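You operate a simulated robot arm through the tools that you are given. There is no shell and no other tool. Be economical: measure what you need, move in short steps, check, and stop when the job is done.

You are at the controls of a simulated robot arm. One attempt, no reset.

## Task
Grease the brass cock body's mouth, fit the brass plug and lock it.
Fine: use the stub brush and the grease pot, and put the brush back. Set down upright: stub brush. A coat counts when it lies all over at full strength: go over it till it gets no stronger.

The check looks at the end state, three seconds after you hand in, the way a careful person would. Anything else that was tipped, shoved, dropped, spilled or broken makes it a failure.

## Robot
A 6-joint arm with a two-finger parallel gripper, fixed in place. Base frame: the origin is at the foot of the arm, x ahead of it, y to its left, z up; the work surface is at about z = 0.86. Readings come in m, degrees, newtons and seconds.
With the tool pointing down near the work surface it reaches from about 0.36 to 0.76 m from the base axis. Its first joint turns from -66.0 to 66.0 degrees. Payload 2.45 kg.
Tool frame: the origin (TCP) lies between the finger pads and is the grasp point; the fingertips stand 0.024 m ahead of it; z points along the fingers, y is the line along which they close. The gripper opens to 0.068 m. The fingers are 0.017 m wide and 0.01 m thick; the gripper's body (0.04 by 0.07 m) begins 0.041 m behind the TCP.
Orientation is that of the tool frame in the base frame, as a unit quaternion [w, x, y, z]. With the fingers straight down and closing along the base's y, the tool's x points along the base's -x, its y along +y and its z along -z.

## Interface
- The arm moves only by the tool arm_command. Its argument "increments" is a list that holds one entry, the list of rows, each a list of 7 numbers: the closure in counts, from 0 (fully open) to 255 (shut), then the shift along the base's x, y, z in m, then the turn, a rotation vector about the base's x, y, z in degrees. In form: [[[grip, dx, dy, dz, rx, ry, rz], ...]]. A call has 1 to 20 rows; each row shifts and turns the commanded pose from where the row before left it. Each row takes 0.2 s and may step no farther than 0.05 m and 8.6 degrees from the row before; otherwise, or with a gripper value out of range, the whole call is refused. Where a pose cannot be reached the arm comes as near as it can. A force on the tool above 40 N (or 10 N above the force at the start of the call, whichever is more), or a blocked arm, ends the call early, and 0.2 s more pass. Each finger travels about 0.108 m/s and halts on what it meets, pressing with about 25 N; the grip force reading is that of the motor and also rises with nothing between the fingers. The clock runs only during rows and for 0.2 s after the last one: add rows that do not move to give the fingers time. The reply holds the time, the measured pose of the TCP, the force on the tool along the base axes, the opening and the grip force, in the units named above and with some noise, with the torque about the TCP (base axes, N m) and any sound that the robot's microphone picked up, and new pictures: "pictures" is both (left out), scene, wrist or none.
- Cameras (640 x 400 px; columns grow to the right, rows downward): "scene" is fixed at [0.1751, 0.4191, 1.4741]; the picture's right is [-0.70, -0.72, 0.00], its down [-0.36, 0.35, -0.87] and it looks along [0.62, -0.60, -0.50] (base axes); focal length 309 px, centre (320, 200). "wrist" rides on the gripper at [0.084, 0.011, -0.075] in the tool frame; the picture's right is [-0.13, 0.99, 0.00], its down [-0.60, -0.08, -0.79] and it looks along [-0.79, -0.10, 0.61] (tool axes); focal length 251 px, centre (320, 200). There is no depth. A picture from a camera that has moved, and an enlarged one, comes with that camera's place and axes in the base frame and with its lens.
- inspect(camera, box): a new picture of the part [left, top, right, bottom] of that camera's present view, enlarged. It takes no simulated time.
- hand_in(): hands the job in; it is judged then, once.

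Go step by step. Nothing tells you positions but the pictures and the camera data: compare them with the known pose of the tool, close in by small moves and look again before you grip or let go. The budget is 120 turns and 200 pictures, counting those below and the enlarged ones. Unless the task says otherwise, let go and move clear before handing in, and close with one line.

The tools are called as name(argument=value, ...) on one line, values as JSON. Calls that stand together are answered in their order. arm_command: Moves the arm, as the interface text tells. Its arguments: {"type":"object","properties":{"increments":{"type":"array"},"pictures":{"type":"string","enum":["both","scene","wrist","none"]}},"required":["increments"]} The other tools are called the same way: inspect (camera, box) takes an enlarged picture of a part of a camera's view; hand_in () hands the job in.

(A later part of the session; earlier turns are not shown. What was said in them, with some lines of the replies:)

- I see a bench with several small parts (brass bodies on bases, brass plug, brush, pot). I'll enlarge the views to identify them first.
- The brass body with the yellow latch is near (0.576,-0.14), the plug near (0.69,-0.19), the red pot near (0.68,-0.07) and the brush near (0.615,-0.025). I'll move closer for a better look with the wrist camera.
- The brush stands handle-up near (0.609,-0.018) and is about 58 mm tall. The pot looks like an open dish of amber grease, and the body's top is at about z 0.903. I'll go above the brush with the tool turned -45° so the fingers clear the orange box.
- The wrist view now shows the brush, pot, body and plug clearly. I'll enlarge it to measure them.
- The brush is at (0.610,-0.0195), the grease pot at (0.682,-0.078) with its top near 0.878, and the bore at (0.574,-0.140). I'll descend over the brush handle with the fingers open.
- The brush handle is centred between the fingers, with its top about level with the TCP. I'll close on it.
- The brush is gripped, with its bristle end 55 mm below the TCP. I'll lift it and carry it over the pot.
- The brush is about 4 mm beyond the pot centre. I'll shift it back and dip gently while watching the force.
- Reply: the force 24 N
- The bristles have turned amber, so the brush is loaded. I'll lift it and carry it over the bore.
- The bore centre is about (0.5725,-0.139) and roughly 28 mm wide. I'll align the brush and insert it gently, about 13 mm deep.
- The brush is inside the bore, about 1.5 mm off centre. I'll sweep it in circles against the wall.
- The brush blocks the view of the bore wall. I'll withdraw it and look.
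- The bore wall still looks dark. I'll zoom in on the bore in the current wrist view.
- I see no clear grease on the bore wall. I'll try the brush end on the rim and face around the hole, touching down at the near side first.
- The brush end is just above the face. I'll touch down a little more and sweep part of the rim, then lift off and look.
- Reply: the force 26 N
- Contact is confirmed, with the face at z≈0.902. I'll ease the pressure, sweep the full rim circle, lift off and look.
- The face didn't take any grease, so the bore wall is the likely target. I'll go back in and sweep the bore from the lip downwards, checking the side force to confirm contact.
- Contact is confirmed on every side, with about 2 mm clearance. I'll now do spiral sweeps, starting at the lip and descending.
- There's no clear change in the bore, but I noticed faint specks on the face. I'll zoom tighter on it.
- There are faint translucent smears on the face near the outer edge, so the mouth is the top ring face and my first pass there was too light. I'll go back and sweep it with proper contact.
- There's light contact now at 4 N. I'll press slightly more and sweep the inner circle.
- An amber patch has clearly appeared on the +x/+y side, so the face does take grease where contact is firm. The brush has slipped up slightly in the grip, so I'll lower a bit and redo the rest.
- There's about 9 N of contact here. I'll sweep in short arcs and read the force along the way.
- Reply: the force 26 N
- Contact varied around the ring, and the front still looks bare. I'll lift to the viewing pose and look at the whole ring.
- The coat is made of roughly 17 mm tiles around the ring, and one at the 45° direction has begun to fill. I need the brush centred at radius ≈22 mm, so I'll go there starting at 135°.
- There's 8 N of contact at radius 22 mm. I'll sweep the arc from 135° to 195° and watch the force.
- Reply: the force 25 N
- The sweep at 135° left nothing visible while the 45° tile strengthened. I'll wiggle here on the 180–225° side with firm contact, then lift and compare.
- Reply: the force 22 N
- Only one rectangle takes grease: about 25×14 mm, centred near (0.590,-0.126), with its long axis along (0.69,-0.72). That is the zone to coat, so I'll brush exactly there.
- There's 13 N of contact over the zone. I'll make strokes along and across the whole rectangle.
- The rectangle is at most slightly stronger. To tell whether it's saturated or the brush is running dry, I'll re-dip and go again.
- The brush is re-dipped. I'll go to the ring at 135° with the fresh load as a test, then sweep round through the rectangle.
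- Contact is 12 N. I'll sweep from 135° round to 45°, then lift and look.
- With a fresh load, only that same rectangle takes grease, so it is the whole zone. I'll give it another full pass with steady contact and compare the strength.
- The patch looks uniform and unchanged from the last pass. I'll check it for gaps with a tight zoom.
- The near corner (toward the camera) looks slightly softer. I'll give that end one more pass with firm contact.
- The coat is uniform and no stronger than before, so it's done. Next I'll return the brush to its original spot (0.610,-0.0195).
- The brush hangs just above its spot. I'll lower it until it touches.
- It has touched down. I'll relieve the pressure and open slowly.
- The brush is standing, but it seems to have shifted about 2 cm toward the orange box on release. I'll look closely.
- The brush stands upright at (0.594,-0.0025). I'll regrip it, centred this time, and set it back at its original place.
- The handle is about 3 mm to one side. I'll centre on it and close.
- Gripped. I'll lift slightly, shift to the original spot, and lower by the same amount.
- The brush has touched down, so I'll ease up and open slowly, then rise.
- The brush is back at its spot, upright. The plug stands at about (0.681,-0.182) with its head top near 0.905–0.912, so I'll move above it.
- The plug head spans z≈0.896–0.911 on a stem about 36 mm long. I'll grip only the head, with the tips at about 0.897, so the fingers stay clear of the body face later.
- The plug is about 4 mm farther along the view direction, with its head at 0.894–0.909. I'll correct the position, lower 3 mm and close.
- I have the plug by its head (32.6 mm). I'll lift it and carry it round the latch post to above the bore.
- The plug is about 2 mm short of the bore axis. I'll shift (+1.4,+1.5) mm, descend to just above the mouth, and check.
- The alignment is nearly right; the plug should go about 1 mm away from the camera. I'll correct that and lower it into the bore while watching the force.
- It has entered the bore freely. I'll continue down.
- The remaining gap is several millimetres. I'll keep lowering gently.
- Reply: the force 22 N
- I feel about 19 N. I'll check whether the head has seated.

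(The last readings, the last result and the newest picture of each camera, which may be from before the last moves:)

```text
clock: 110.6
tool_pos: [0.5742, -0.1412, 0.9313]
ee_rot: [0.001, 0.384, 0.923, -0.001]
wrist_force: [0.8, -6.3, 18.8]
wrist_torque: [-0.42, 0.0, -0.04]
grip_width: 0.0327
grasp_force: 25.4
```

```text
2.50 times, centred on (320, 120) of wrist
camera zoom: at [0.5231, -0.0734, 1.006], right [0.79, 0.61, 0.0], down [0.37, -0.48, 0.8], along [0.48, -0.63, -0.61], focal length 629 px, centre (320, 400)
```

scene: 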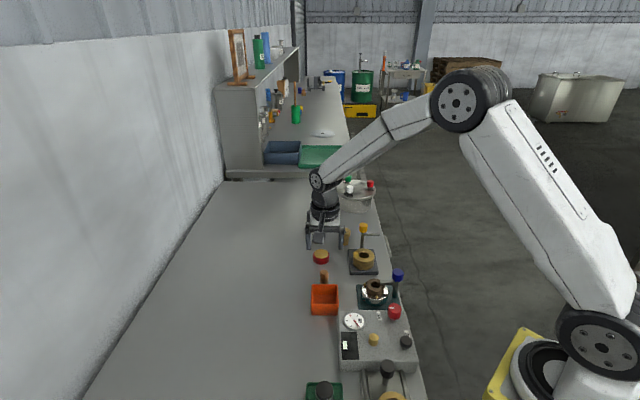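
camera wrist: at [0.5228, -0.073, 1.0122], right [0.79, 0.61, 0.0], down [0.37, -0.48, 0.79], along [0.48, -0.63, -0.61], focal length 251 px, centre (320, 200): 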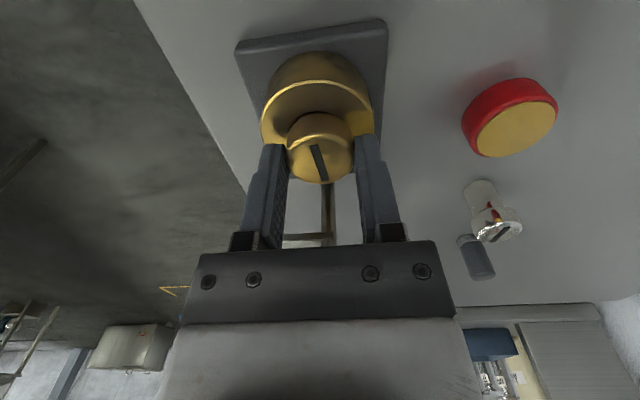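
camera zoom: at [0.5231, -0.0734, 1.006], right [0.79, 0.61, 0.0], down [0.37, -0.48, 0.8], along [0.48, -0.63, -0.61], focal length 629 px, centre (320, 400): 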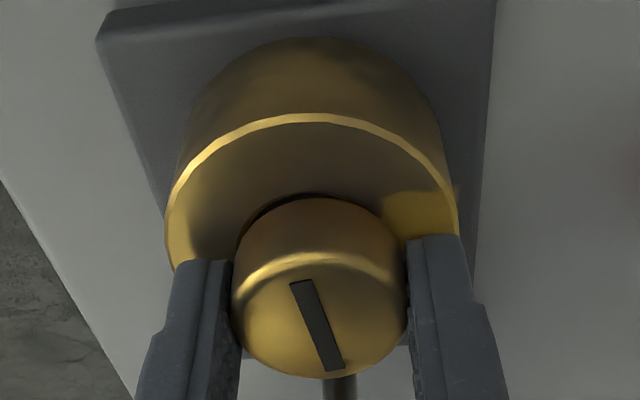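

The contact is ambiguous: seated, or held up slightly. I'll release gently, rise and look at the plug unobstructed.

arm_command(increments=[[[255, 0, 0, 0.001, 0, 0, 0], [125, 0, 0, 0, 0, 0, 0], [110, 0, 0, 0, 0, 0, 0], [60, 0, 0, 0, 0, 0, 0], [30, 0, 0, 0, 0, 0, 0], [30, 0, 0, 0.02, 0, 0, 0], [30, 0, 0, 0.04, 0, 0, 0], [30, -0.01, 0.012, 0.03, 0, 0, 0], [30, 0, 0, 0, 0, 0, 0]]], pictures="both")

inspect(camera="scene", box=[340, 215, 400, 275])

inspect(camera="wrist", box=[240, 40, 400, 220])

```text
clock: 112.6
tool_pos: [0.5635, -0.1271, 1.0242]
ee_rot: [0.0, 0.382, 0.924, 0.0]
wrist_force: [0.2, 0.1, -0.6]
wrist_torque: [0.02, 0.02, 0.0]
grip_width: 0.0599
grasp_force: 0.1
camera wrist: at [0.5131, -0.0601, 1.0991], right [0.79, 0.61, 0.0], down [0.37, -0.48, 0.79], along [0.48, -0.63, -0.61], focal length 251 px, centre (320, 200)
```

scene: 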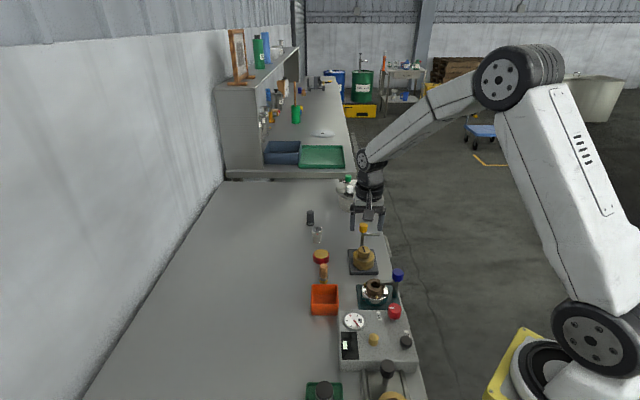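
wrist: 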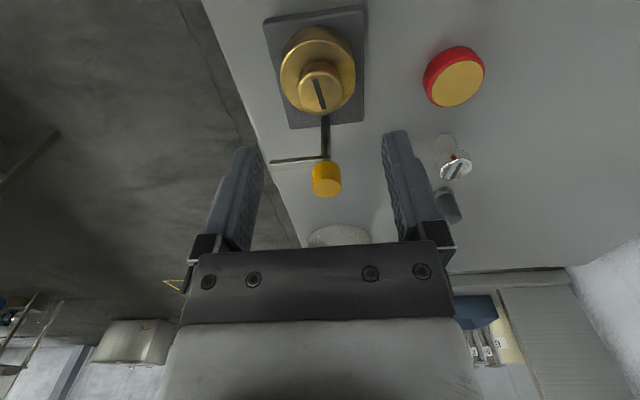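

```text
6.67 times, centred on (370, 245) of scene
camera zoom: at [0.1751, 0.4191, 1.4741], right [-0.7, -0.72, 0.0], down [-0.36, 0.35, -0.87], along [0.62, -0.6, -0.5], focal length 2062 px, centre (-13, -100)
```

zoom: 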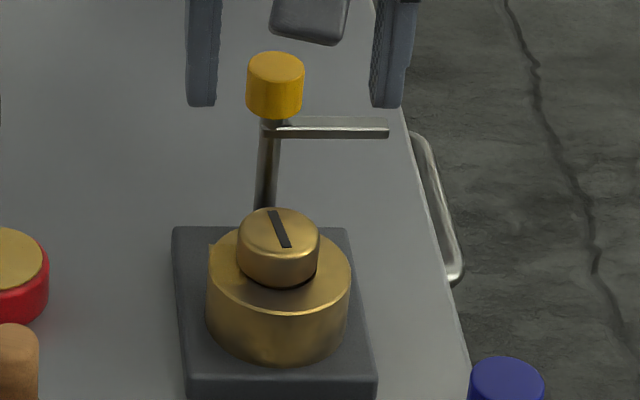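

```text
2.22 times, centred on (320, 130) of wrist
camera zoom: at [0.5131, -0.0601, 1.0991], right [0.79, 0.61, 0.0], down [0.37, -0.48, 0.79], along [0.48, -0.63, -0.61], focal length 559 px, centre (320, 356)
```

zoom: 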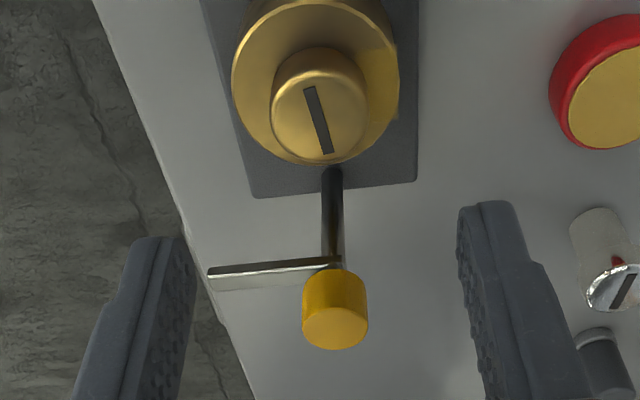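

inspect(camera="scene", box=[353, 242, 377, 266])

inspect(camera="wrist", box=[290, 30, 350, 90])

```text
16.00 times, centred on (365, 254) of scene
camera zoom: at [0.1751, 0.4191, 1.4741], right [-0.7, -0.72, 0.0], down [-0.36, 0.35, -0.87], along [0.62, -0.6, -0.5], focal length 4950 px, centre (-400, -664)
```

zoom: 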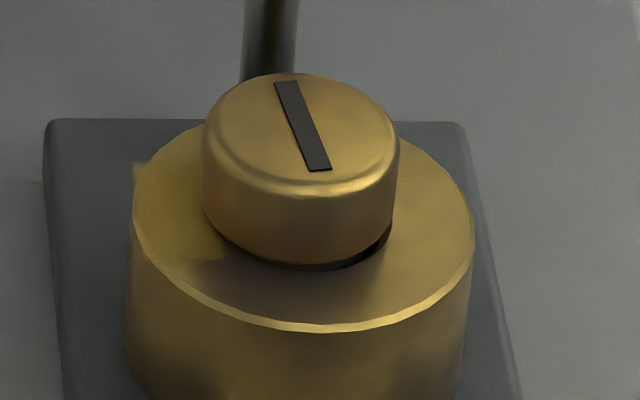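

```text
6.67 times, centred on (320, 60) of wrist
camera zoom: at [0.5131, -0.0601, 1.0991], right [0.79, 0.61, 0.0], down [0.37, -0.48, 0.79], along [0.48, -0.63, -0.61], focal length 1676 px, centre (320, 1133)
```

zoom: 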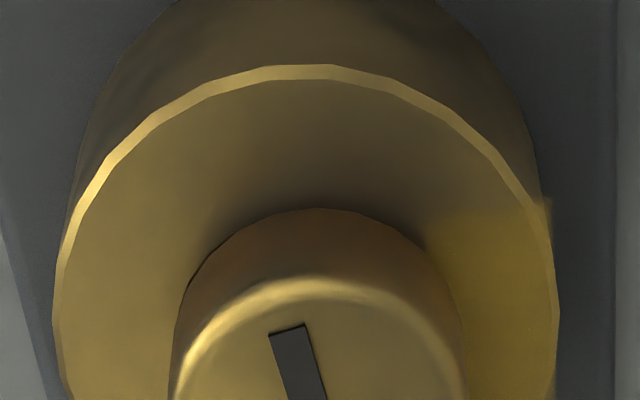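

The plug is tilted slightly and stands a little proud on the right-front side, so it isn't fully seated. I'll press the top of the head gently with closed fingers.

arm_command(increments=[[[255, 0.0095, -0.0135, 0, 0, 0, 0], [255, 0, 0, -0.04, 0, 0, 0], [255, 0, 0, -0.028, 0, 0, 0], [255, 0, 0, 0, 0, 0, 0], [255, 0, 0, 0, 0, 0, 0]]], pictures="wrist")

inspect(camera="scene", box=[345, 230, 385, 270])

```text
clock: 113.8
tool_pos: [0.5728, -0.1413, 0.9562]
ee_rot: [0.0, 0.383, 0.924, -0.001]
wrist_force: [0.4, 0.3, 0.0]
wrist_torque: [0.0, -0.03, 0.02]
grip_width: 0.0
grasp_force: 23.7
camera wrist: at [0.522, -0.0742, 1.0312], right [0.79, 0.61, 0.0], down [0.37, -0.48, 0.79], along [0.48, -0.63, -0.61], focal length 251 px, centre (320, 200)
```

wrist: 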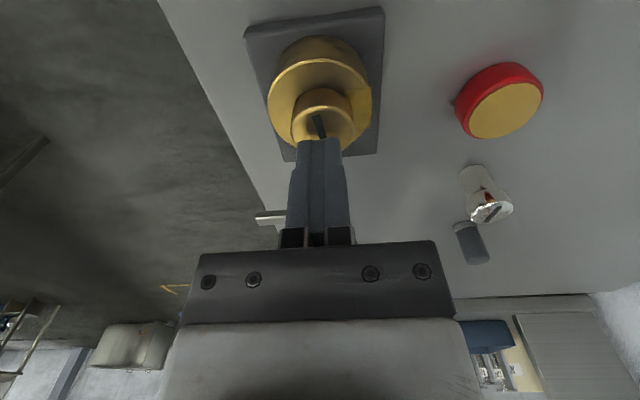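

```text
10.00 times, centred on (365, 250) of scene
camera zoom: at [0.1751, 0.4191, 1.4741], right [-0.7, -0.72, 0.0], down [-0.36, 0.35, -0.87], along [0.62, -0.6, -0.5], focal length 3093 px, centre (-130, -300)
```

zoom: 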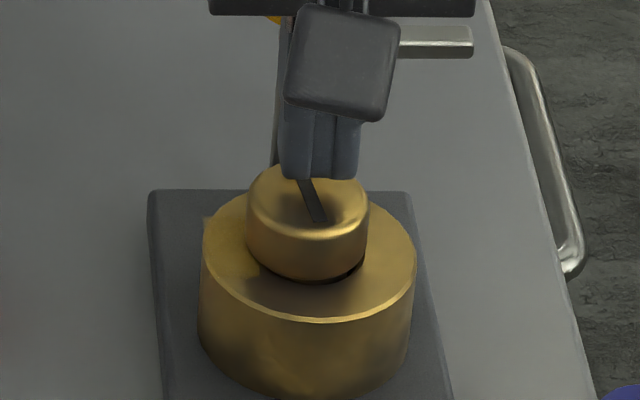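

arm_command(increments=[[[255, -0.002, -0.001, -0.005, 0, 0, 0], [255, 0, 0, -0.004, 0, 0, 0], [255, 0, 0, -0.003, 0, 0, 0], [255, 0, 0, 0, 0, 0, 0]]], pictures="none")

arm_command(increments=[[[255, 0, 0, -0.002, 0, 0, 0], [255, 0, 0, 0, 0, 0, 0]]], pictures="none")

```text
clock: 114.6
tool_pos: [0.5723, -0.1439, 0.9492]
ee_rot: [0.002, 0.382, 0.924, -0.001]
wrist_force: [-7.4, 0.6, 12.3]
wrist_torque: [0.06, 0.23, 0.01]
grip_width: 0.0
grasp_force: 23.9
stopped in row 4: the force on the tool passed its limit at 44 N (the readings are from after the stop); the commanded pose is now the measured one
```

```text
clock: 115.2
tool_pos: [0.5732, -0.1429, 0.9486]
ee_rot: [0.004, 0.383, 0.924, -0.001]
wrist_force: [-14.5, 3.4, 37.1]
wrist_torque: [0.2, 0.53, 0.04]
grip_width: 0.0003
grasp_force: 23.6
```

The head is firm under 37 N, with its top at about 0.9246, which suggests the stem is sitting on the bore floor. I'll raise and check that it's straight.

arm_command(increments=[[[255, 0, 0, 0.02, 0, 0, 0], [255, 0, 0, 0.04, 0, 0, 0], [0, 0.0, 0.0, 0.035, 0, 0, 0], [0, -0.012, 0.016, 0, 0, 0, 0], [0, 0, 0, 0, 0, 0, 0]]], pictures="wrist")

inspect(camera="scene", box=[353, 242, 377, 266])

inspect(camera="wrist", box=[260, 20, 380, 110])

inspect(camera="scene", box=[340, 260, 420, 320])

```text
clock: 116.4
tool_pos: [0.5586, -0.1275, 1.0415]
ee_rot: [0.003, 0.383, 0.924, -0.001]
wrist_force: [-0.3, 0.4, 0.0]
wrist_torque: [0.05, 0.0, -0.03]
grip_width: 0.0681
grasp_force: 0.1
camera wrist: at [0.5081, -0.0598, 1.1158], right [0.79, 0.61, 0.0], down [0.37, -0.48, 0.8], along [0.49, -0.63, -0.61], focal length 251 px, centre (320, 200)
```

wrist: 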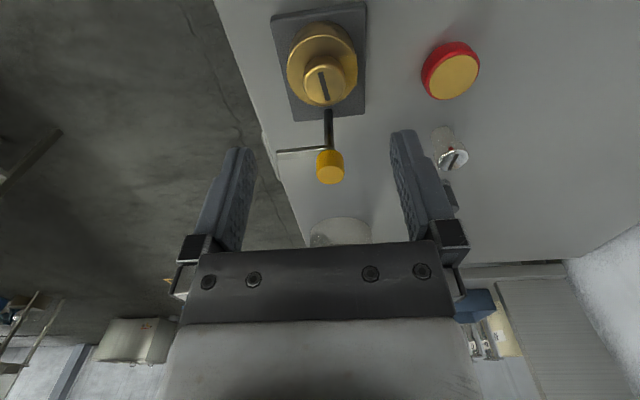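

```text
16.00 times, centred on (365, 254) of scene
camera zoom: at [0.1751, 0.4191, 1.4741], right [-0.7, -0.72, 0.0], down [-0.36, 0.35, -0.87], along [0.62, -0.6, -0.5], focal length 4950 px, centre (-400, -664)
```

zoom: 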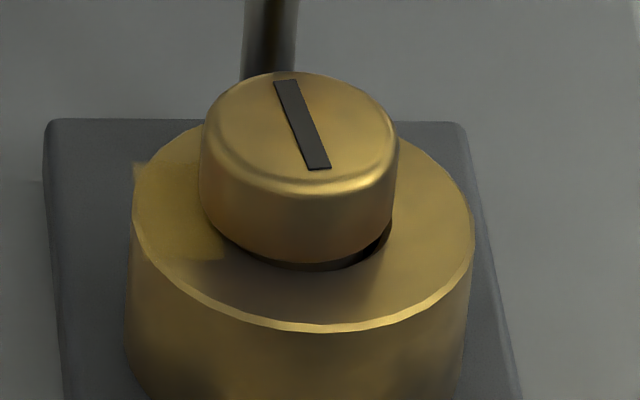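

```text
4.44 times, centred on (320, 65) of wrist
camera zoom: at [0.5081, -0.0598, 1.1158], right [0.79, 0.61, 0.0], down [0.37, -0.48, 0.8], along [0.49, -0.63, -0.61], focal length 1118 px, centre (320, 800)
```

zoom: 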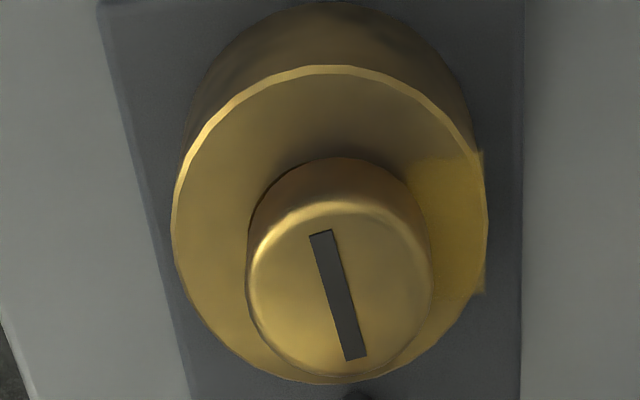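

```text
6.67 times, centred on (380, 290) of scene
camera zoom: at [0.1751, 0.4191, 1.4741], right [-0.7, -0.72, 0.0], down [-0.36, 0.35, -0.87], along [0.62, -0.6, -0.5], focal length 2062 px, centre (-80, -400)
```

zoom: 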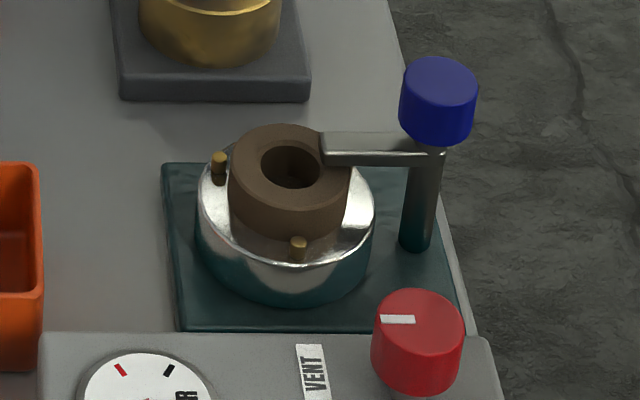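

The head stands evenly about 7 mm proud because the stem rests on the bore floor. The latch bar at about 0.932 swings just above the head top (0.925), so the plug is fully in. Next I'll turn the tool +90° above the yellow knob at (0.6155,-0.182), ready for a -90° turn.

arm_command(increments=[[[0, 0.0052, -0.005, 0, 0, 0, 8.2], [0, 0.0052, -0.005, 0, 0, 0, 8.2], [0, 0.0052, -0.005, 0, 0, 0, 8.2], [0, 0.0052, -0.005, 0, 0, 0, 8.2], [0, 0.0052, -0.005, 0, 0, 0, 8.2], [0, 0.0052, -0.005, 0, 0, 0, 8.2], [0, 0.0052, -0.005, 0, 0, 0, 8.2], [0, 0.0052, -0.005, 0, 0, 0, 8.2], [0, 0.0052, -0.005, 0, 0, 0, 8.2], [0, 0.0052, -0.005, 0, 0, 0, 8.2], [0, 0.005, -0.0045, 0, 0, 0, 8.0], [0, 0, 0, 0, 0, 0, 0], [0, 0, 0, 0, 0, 0, 0]]], pictures="both")

```text
clock: 119.2
tool_pos: [0.6175, -0.1822, 1.0416]
ee_rot: [0.003, -0.382, 0.924, 0.001]
wrist_force: [-0.2, -0.6, 0.2]
wrist_torque: [-0.03, -0.02, 0.0]
grip_width: 0.068
grasp_force: 0.0
camera wrist: at [0.5507, -0.2332, 1.1162], right [-0.61, 0.79, 0.0], down [0.48, 0.37, 0.8], along [0.63, 0.49, -0.61], focal length 251 px, centre (320, 200)
```

scene: 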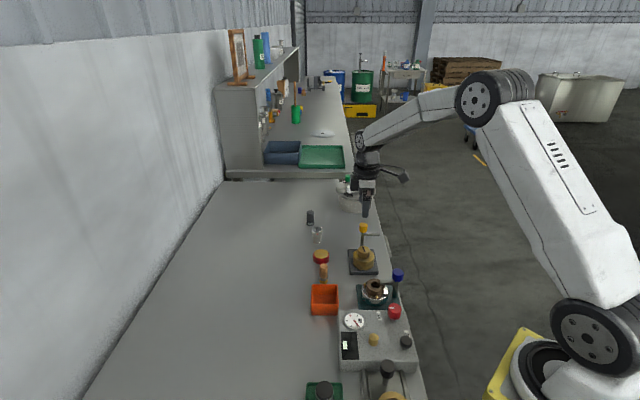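
wrist: 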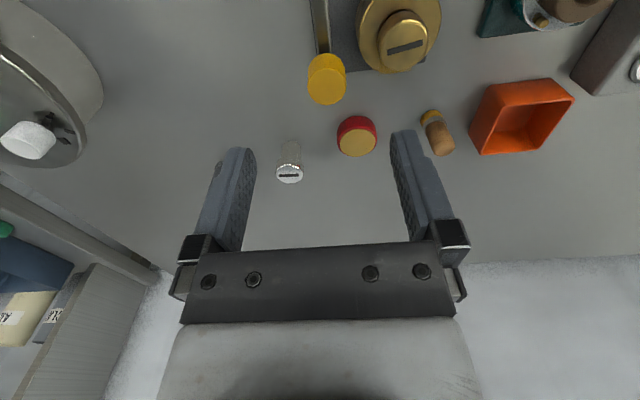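

The knob is seen near (0.613,-0.180). I'll correct slightly and lower to just above it.

arm_command(increments=[[[0, -0.0035, 0.001, -0.02, 0, 0, 0], [0, 0, 0, -0.02, 0, 0, 0], [0, 0, 0, -0.008, 0, 0, 0], [0, 0, 0, 0, 0, 0, 0], [0, 0, 0, 0, 0, 0, 0]]], pictures="wrist")

inspect(camera="wrist", box=[190, 40, 450, 240])

inspect(camera="scene", box=[335, 205, 395, 275])

```text
clock: 120.4
tool_pos: [0.6137, -0.1798, 0.9934]
ee_rot: [0.003, -0.383, 0.924, 0.001]
wrist_force: [0.2, 0.6, 0.3]
wrist_torque: [0.0, -0.01, 0.03]
grip_width: 0.0681
grasp_force: 0.1
camera wrist: at [0.5465, -0.2321, 1.0683], right [-0.61, 0.79, 0.0], down [0.48, 0.37, 0.8], along [0.63, 0.49, -0.61], focal length 251 px, centre (320, 200)
```

wrist: 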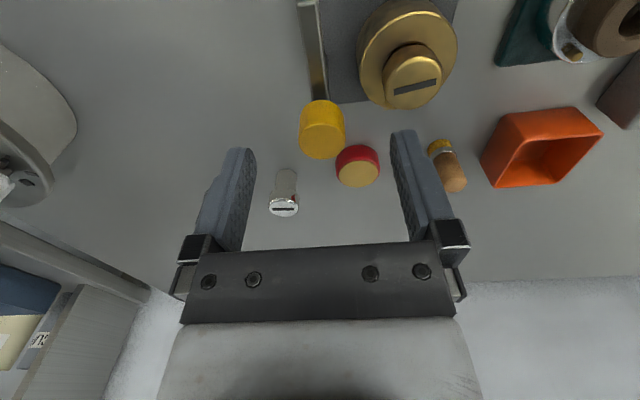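

```text
2.00 times, centred on (320, 140) of wrist
camera zoom: at [0.5465, -0.2321, 1.0683], right [-0.61, 0.79, 0.0], down [0.48, 0.37, 0.8], along [0.63, 0.49, -0.61], focal length 503 px, centre (320, 320)
```

zoom: 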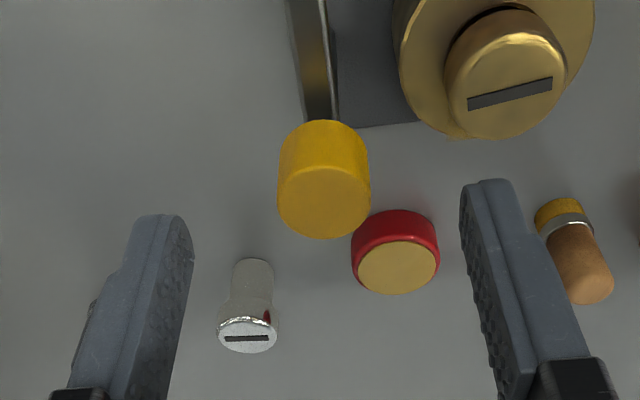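

```text
5.71 times, centred on (365, 240) of scene
camera zoom: at [0.1751, 0.4191, 1.4741], right [-0.7, -0.72, 0.0], down [-0.36, 0.35, -0.87], along [0.62, -0.6, -0.5], focal length 1768 px, centre (63, -29)
```

zoom: 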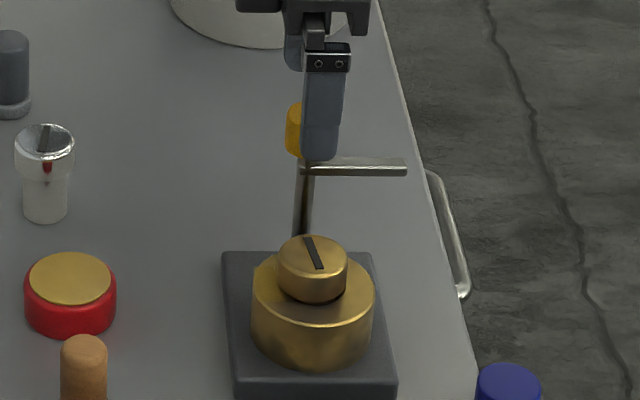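

The knob is centred between the fingers. I'll lower to z≈0.972 and grip it.

arm_command(increments=[[[0, -0.0005, 0.0008, -0.012, 0, 0, 0], [0, 0, 0, -0.009, 0, 0, 0], [60, 0, 0, 0, 0, 0, 0], [255, 0, 0, 0, 0, 0, 0], [255, 0, 0, 0, 0, 0, 0], [255, 0, 0, 0, 0, 0, 0]]], pictures="wrist")

inspect(camera="scene", box=[335, 205, 395, 275])

```text
clock: 121.8
tool_pos: [0.6134, -0.1796, 0.9725]
ee_rot: [0.002, -0.383, 0.924, 0.001]
wrist_force: [1.1, 1.0, -2.2]
wrist_torque: [-0.27, -0.21, 0.01]
grip_width: 0.0241
grasp_force: 39.3
camera wrist: at [0.546, -0.2311, 1.0473], right [-0.61, 0.79, 0.0], down [0.48, 0.37, 0.8], along [0.63, 0.49, -0.61], focal length 251 px, centre (320, 200)
```

wrist: 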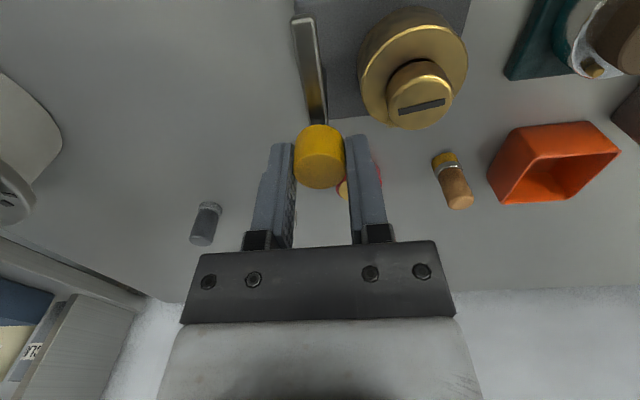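

```text
5.71 times, centred on (365, 240) of scene
camera zoom: at [0.1751, 0.4191, 1.4741], right [-0.7, -0.72, 0.0], down [-0.36, 0.35, -0.87], along [0.62, -0.6, -0.5], focal length 1768 px, centre (63, -29)
```

zoom: 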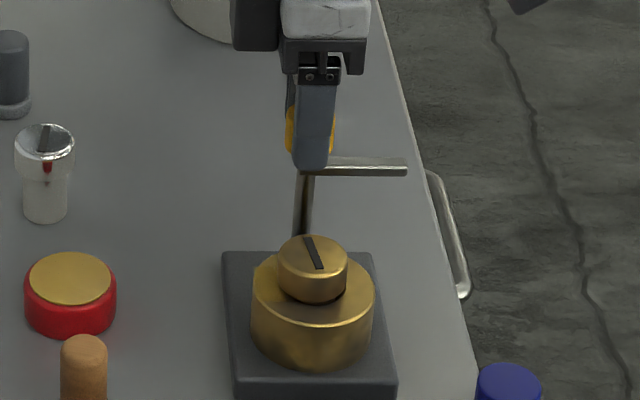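

The knob is gripped. I'll turn it -24° first and check that the bar follows.

arm_command(increments=[[[255, 0, 0, 0, 0, 0, -6], [255, 0, 0, 0, 0, 0, -6], [255, 0, 0, 0, 0, 0, -6], [255, 0, 0, 0, 0, 0, -6], [255, 0, 0, 0, 0, 0, 0]]], pictures="wrist")

inspect(camera="scene", box=[335, 205, 395, 275])

```text
clock: 123.0
tool_pos: [0.6131, -0.1809, 0.9717]
ee_rot: [0.001, -0.182, 0.983, 0.001]
wrist_force: [-10.8, 3.3, 10.9]
wrist_torque: [-0.01, -0.33, -0.02]
grip_width: 0.0239
grasp_force: 40.2
camera wrist: at [0.5311, -0.1996, 1.0473], right [-0.23, 0.97, 0.0], down [0.59, 0.14, 0.8], along [0.77, 0.19, -0.61], focal length 251 px, centre (320, 200)
```

wrist: 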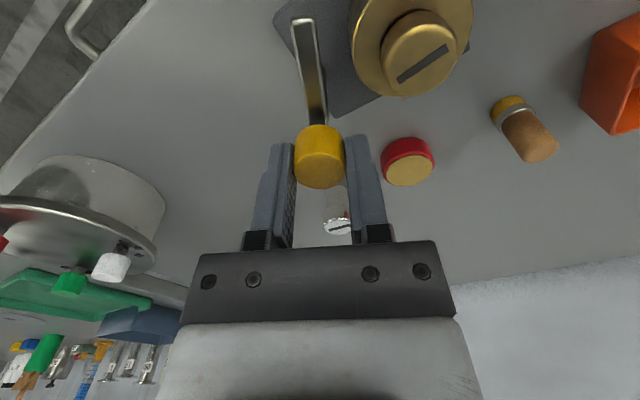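

```text
5.71 times, centred on (365, 240) of scene
camera zoom: at [0.1745, 0.4192, 1.4741], right [-0.7, -0.72, 0.0], down [-0.36, 0.35, -0.87], along [0.62, -0.6, -0.5], focal length 1768 px, centre (63, -29)
```

zoom: 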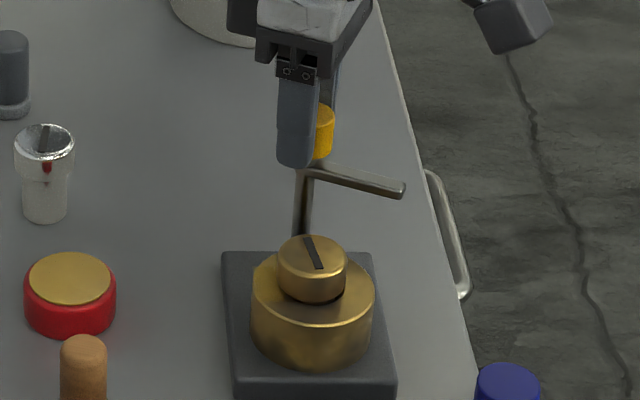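

The bar follows the knob. I'll continue in the same direction with a small relief of the side load.

arm_command(increments=[[[255, -0.0006, 0.0003, 0.0007, 0, 0, -6], [255, 0, 0, 0, 0, 0, -6], [255, 0, 0, 0, 0, 0, -6], [255, 0, 0, 0, 0, 0, -6], [255, 0, 0, 0, 0, 0, -6], [255, 0, 0, 0, 0, 0, -6], [255, 0, 0, 0, 0, 0, 0]]], pictures="wrist")

inspect(camera="scene", box=[335, 205, 395, 275])

```text
clock: 124.6
tool_pos: [0.6146, -0.1809, 0.9729]
ee_rot: [0.004, 0.131, 0.991, -0.001]
wrist_force: [3.1, -17.0, 1.7]
wrist_torque: [0.42, 1.0, -0.01]
grip_width: 0.0237
grasp_force: 40.0
camera wrist: at [0.5351, -0.148, 1.0472], right [0.38, 0.92, 0.0], down [0.56, -0.23, 0.8], along [0.74, -0.31, -0.6], focal length 251 px, centre (320, 200)
```

wrist: 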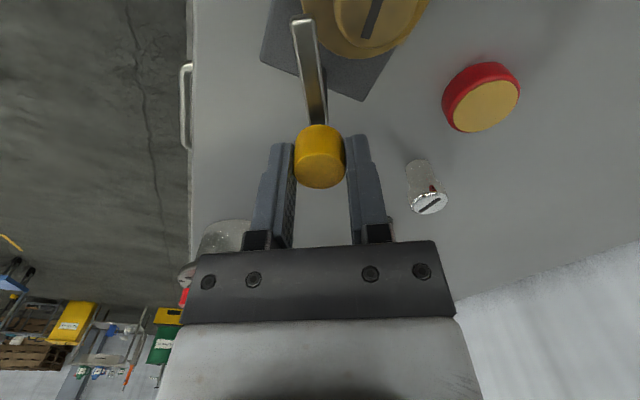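

```text
5.71 times, centred on (365, 240) of scene
camera zoom: at [0.1752, 0.4186, 1.4742], right [-0.7, -0.72, 0.0], down [-0.36, 0.35, -0.87], along [0.62, -0.6, -0.5], focal length 1768 px, centre (63, -29)
```

zoom: 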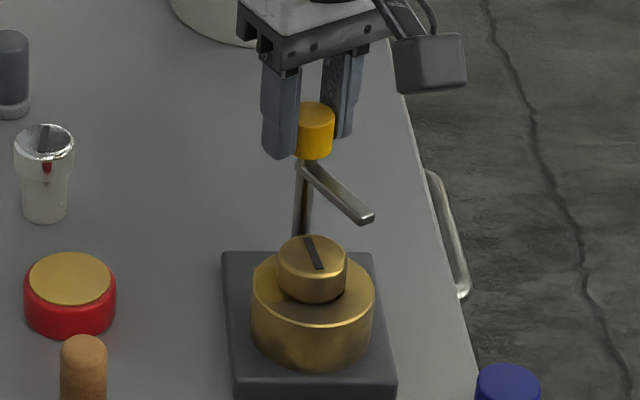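

The bar is now about 30° short of the plug. I'll relieve the side load and continue in two parts.

arm_command(increments=[[[255, 0, -0.001, 0, 0, 0, -5], [255, 0, 0, 0, 0, 0, -5], [255, 0, 0, 0, 0, 0, -5], [255, 0, 0, 0, 0, 0, 0]]], pictures="none")

inspect(camera="scene", box=[345, 220, 385, 270])

```text
clock: 125.6
tool_pos: [0.6131, -0.1819, 0.9733]
ee_rot: [0.004, 0.26, 0.965, 0.0]
wrist_force: [7.0, -15.9, -6.6]
wrist_torque: [-0.69, -0.61, 0.03]
grip_width: 0.0236
grasp_force: 40.0
```

```text
8.00 times, centred on (365, 245) of scene
camera zoom: at [0.1754, 0.4186, 1.4742], right [-0.7, -0.72, 0.0], down [-0.36, 0.35, -0.87], along [0.62, -0.6, -0.5], focal length 2475 px, centre (-40, -160)
```

zoom: 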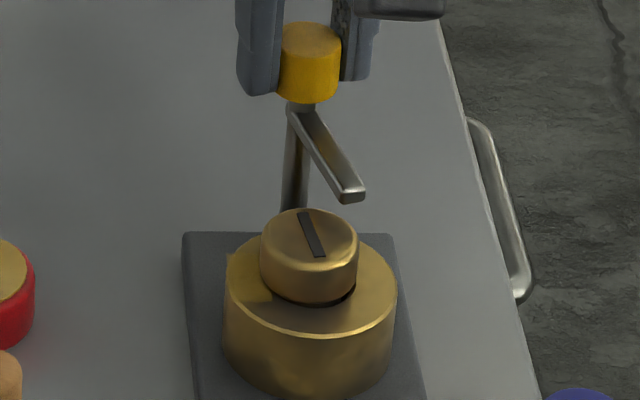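

The bar clears the plug top and swings in above it. I'll do the last 15°.

arm_command(increments=[[[255, 0, -0.0005, 0, 0, 0, -5], [255, 0, 0, 0, 0, 0, -5], [255, 0, 0, 0, 0, 0, -5], [255, 0, 0, 0, 0, 0, 0]]], pictures="wrist")

inspect(camera="scene", box=[345, 220, 385, 270])

inspect(camera="wrist", box=[240, 0, 400, 160])

```text
clock: 126.6
tool_pos: [0.6136, -0.1813, 0.9713]
ee_rot: [0.002, 0.384, 0.924, 0.0]
wrist_force: [7.5, -12.9, -12.9]
wrist_torque: [-0.9, -0.62, 0.07]
grip_width: 0.0236
grasp_force: 40.6
camera wrist: at [0.5616, -0.1139, 1.0474], right [0.79, 0.61, 0.0], down [0.37, -0.48, 0.8], along [0.48, -0.63, -0.61], focal length 251 px, centre (320, 200)
```

wrist: 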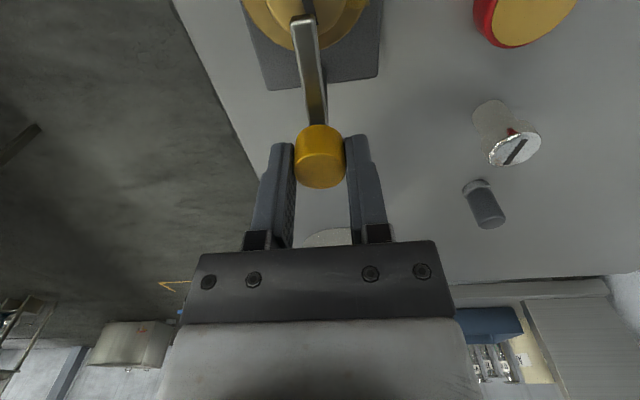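

```text
8.00 times, centred on (365, 245) of scene
camera zoom: at [0.1755, 0.4187, 1.4742], right [-0.7, -0.72, 0.0], down [-0.36, 0.35, -0.87], along [0.62, -0.6, -0.5], focal length 2475 px, centre (-40, -160)
```

zoom: 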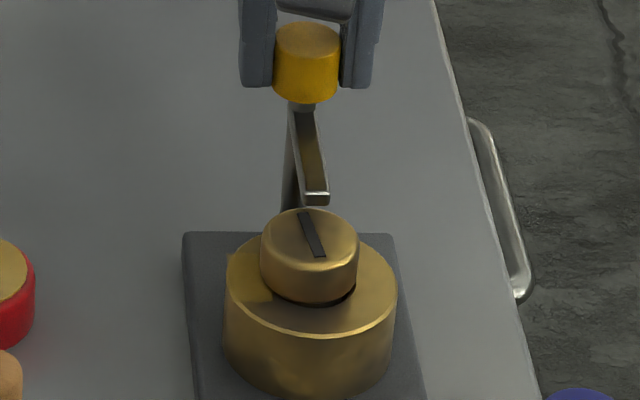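

```text
2.50 times, centred on (320, 80) of wrist
camera zoom: at [0.5616, -0.1139, 1.0474], right [0.79, 0.61, 0.0], down [0.37, -0.48, 0.8], along [0.48, -0.63, -0.61], focal length 629 px, centre (320, 500)
```

zoom: 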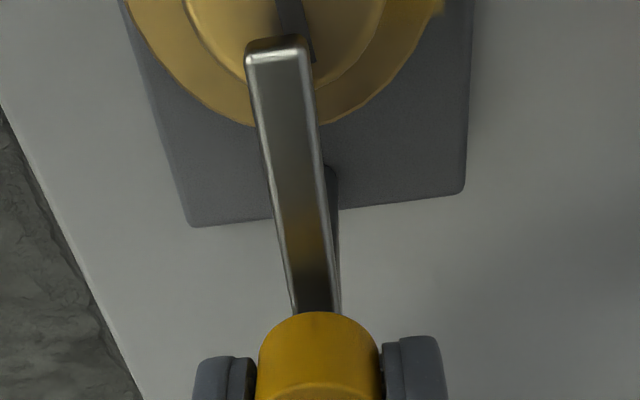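

The bar now points at the plug centre (about 136°, as needed) and lies over the head. I'll relieve the side load, release the knob and rise.

arm_command(increments=[[[255, 0.0005, -0.0009, -0.0006, 0, 0, 0], [255, 0, 0, 0, 0, 0, 0], [155, 0, 0, 0, 0, 0, 0], [130, 0, 0, 0, 0, 0, 0], [80, 0, 0, 0, 0, 0, 0], [30, 0, 0, 0, 0, 0, 0], [30, 0, 0, 0.02, 0, 0, 0], [30, 0, 0, 0.04, 0, 0, 0], [30, 0, 0, 0.04, 0, 0, 0], [30, -0.02, 0.025, 0.03, 0, 0, 0], [30, -0.02, 0.025, 0, 0, 0, 0], [30, 0, 0, 0, 0, 0, 0]]], pictures="both")

inspect(camera="scene", box=[345, 215, 385, 275])

inspect(camera="wrist", box=[260, 0, 400, 140])

```text
clock: 129.2
tool_pos: [0.5726, -0.1308, 1.1021]
ee_rot: [0.003, 0.383, 0.924, -0.001]
wrist_force: [-1.1, -0.9, -0.1]
wrist_torque: [0.0, 0.0, 0.02]
grip_width: 0.0599
grasp_force: 0.1
camera wrist: at [0.5214, -0.0642, 1.1767], right [0.79, 0.61, 0.0], down [0.37, -0.48, 0.8], along [0.49, -0.63, -0.61], focal length 251 px, centre (320, 200)
```

scene: 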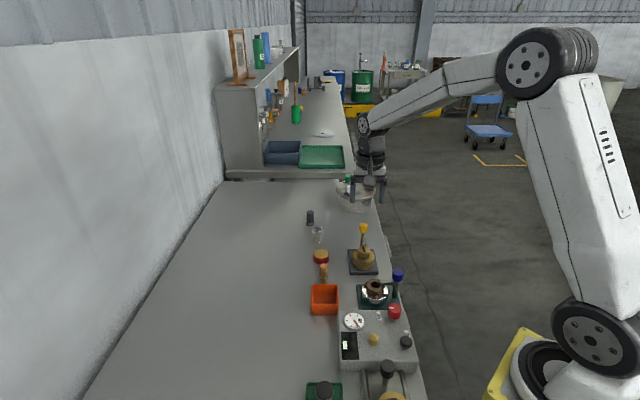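
wrist: 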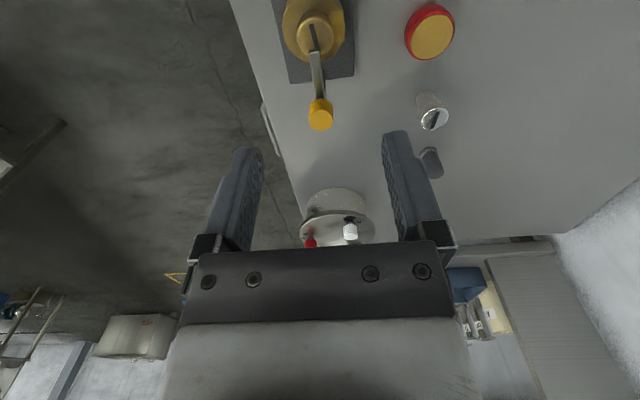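

```text
6.67 times, centred on (365, 245) of scene
camera zoom: at [0.1751, 0.4191, 1.4741], right [-0.7, -0.72, 0.0], down [-0.36, 0.35, -0.87], along [0.62, -0.6, -0.5], focal length 2062 px, centre (20, -100)
```

zoom: 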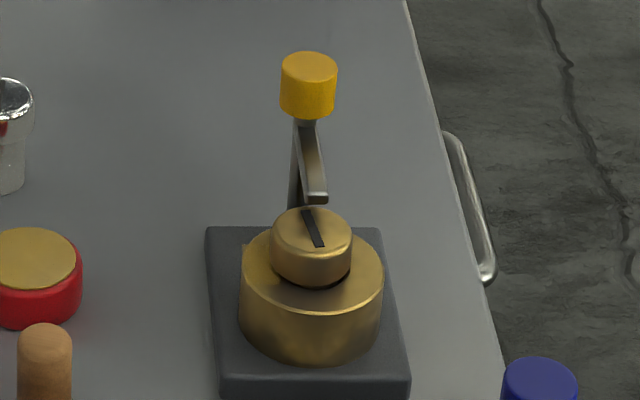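

```text
2.86 times, centred on (330, 70) of wrist
camera zoom: at [0.5214, -0.0642, 1.1767], right [0.79, 0.61, 0.0], down [0.37, -0.48, 0.8], along [0.49, -0.63, -0.61], focal length 718 px, centre (291, 571)
```

zoom: 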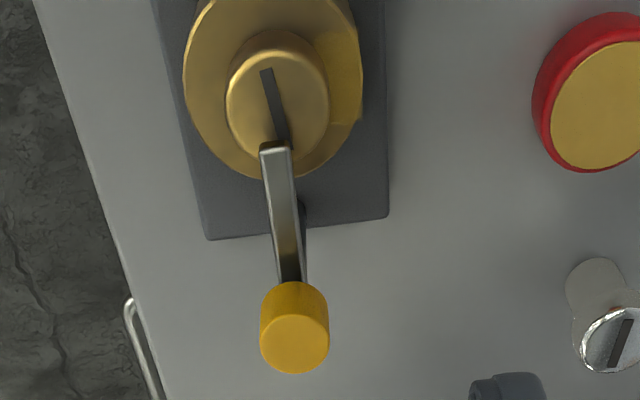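

The bar sits over the plug, the brush stands upright at its place, and the arm is clear. I'll take one last look at the brush and pot area.

inspect(camera="scene", box=[295, 205, 395, 305])

```text
4.00 times, centred on (345, 255) of scene
camera zoom: at [0.1751, 0.4191, 1.4741], right [-0.7, -0.72, 0.0], down [-0.36, 0.35, -0.87], along [0.62, -0.6, -0.5], focal length 1237 px, centre (220, -20)
```

zoom: 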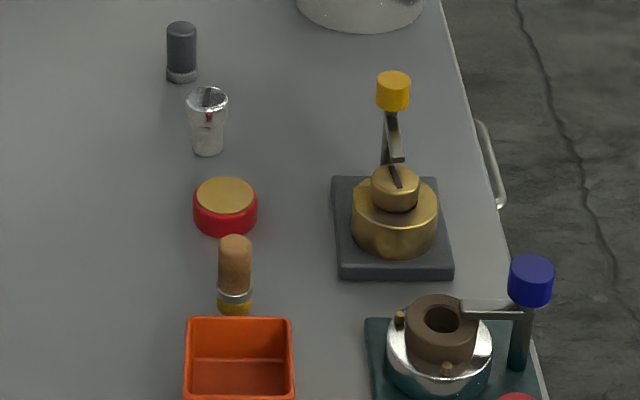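

Everything is in place and standing upright, so I'm handing in.

hand_in()

```text
The job is handed in.
```

I greased the mouth of the brass cock body, put the plug in, swung the latch bar over it, and stood the brush upright back at its place. The grease only took on one rectangle of the top ring, about 25×14 mm, and I brushed that until it got no stronger. The plug's head stands about 7 mm above the ring; I took that as the stem resting on the bore floor, since pressing on it with about 40 N did not move it.
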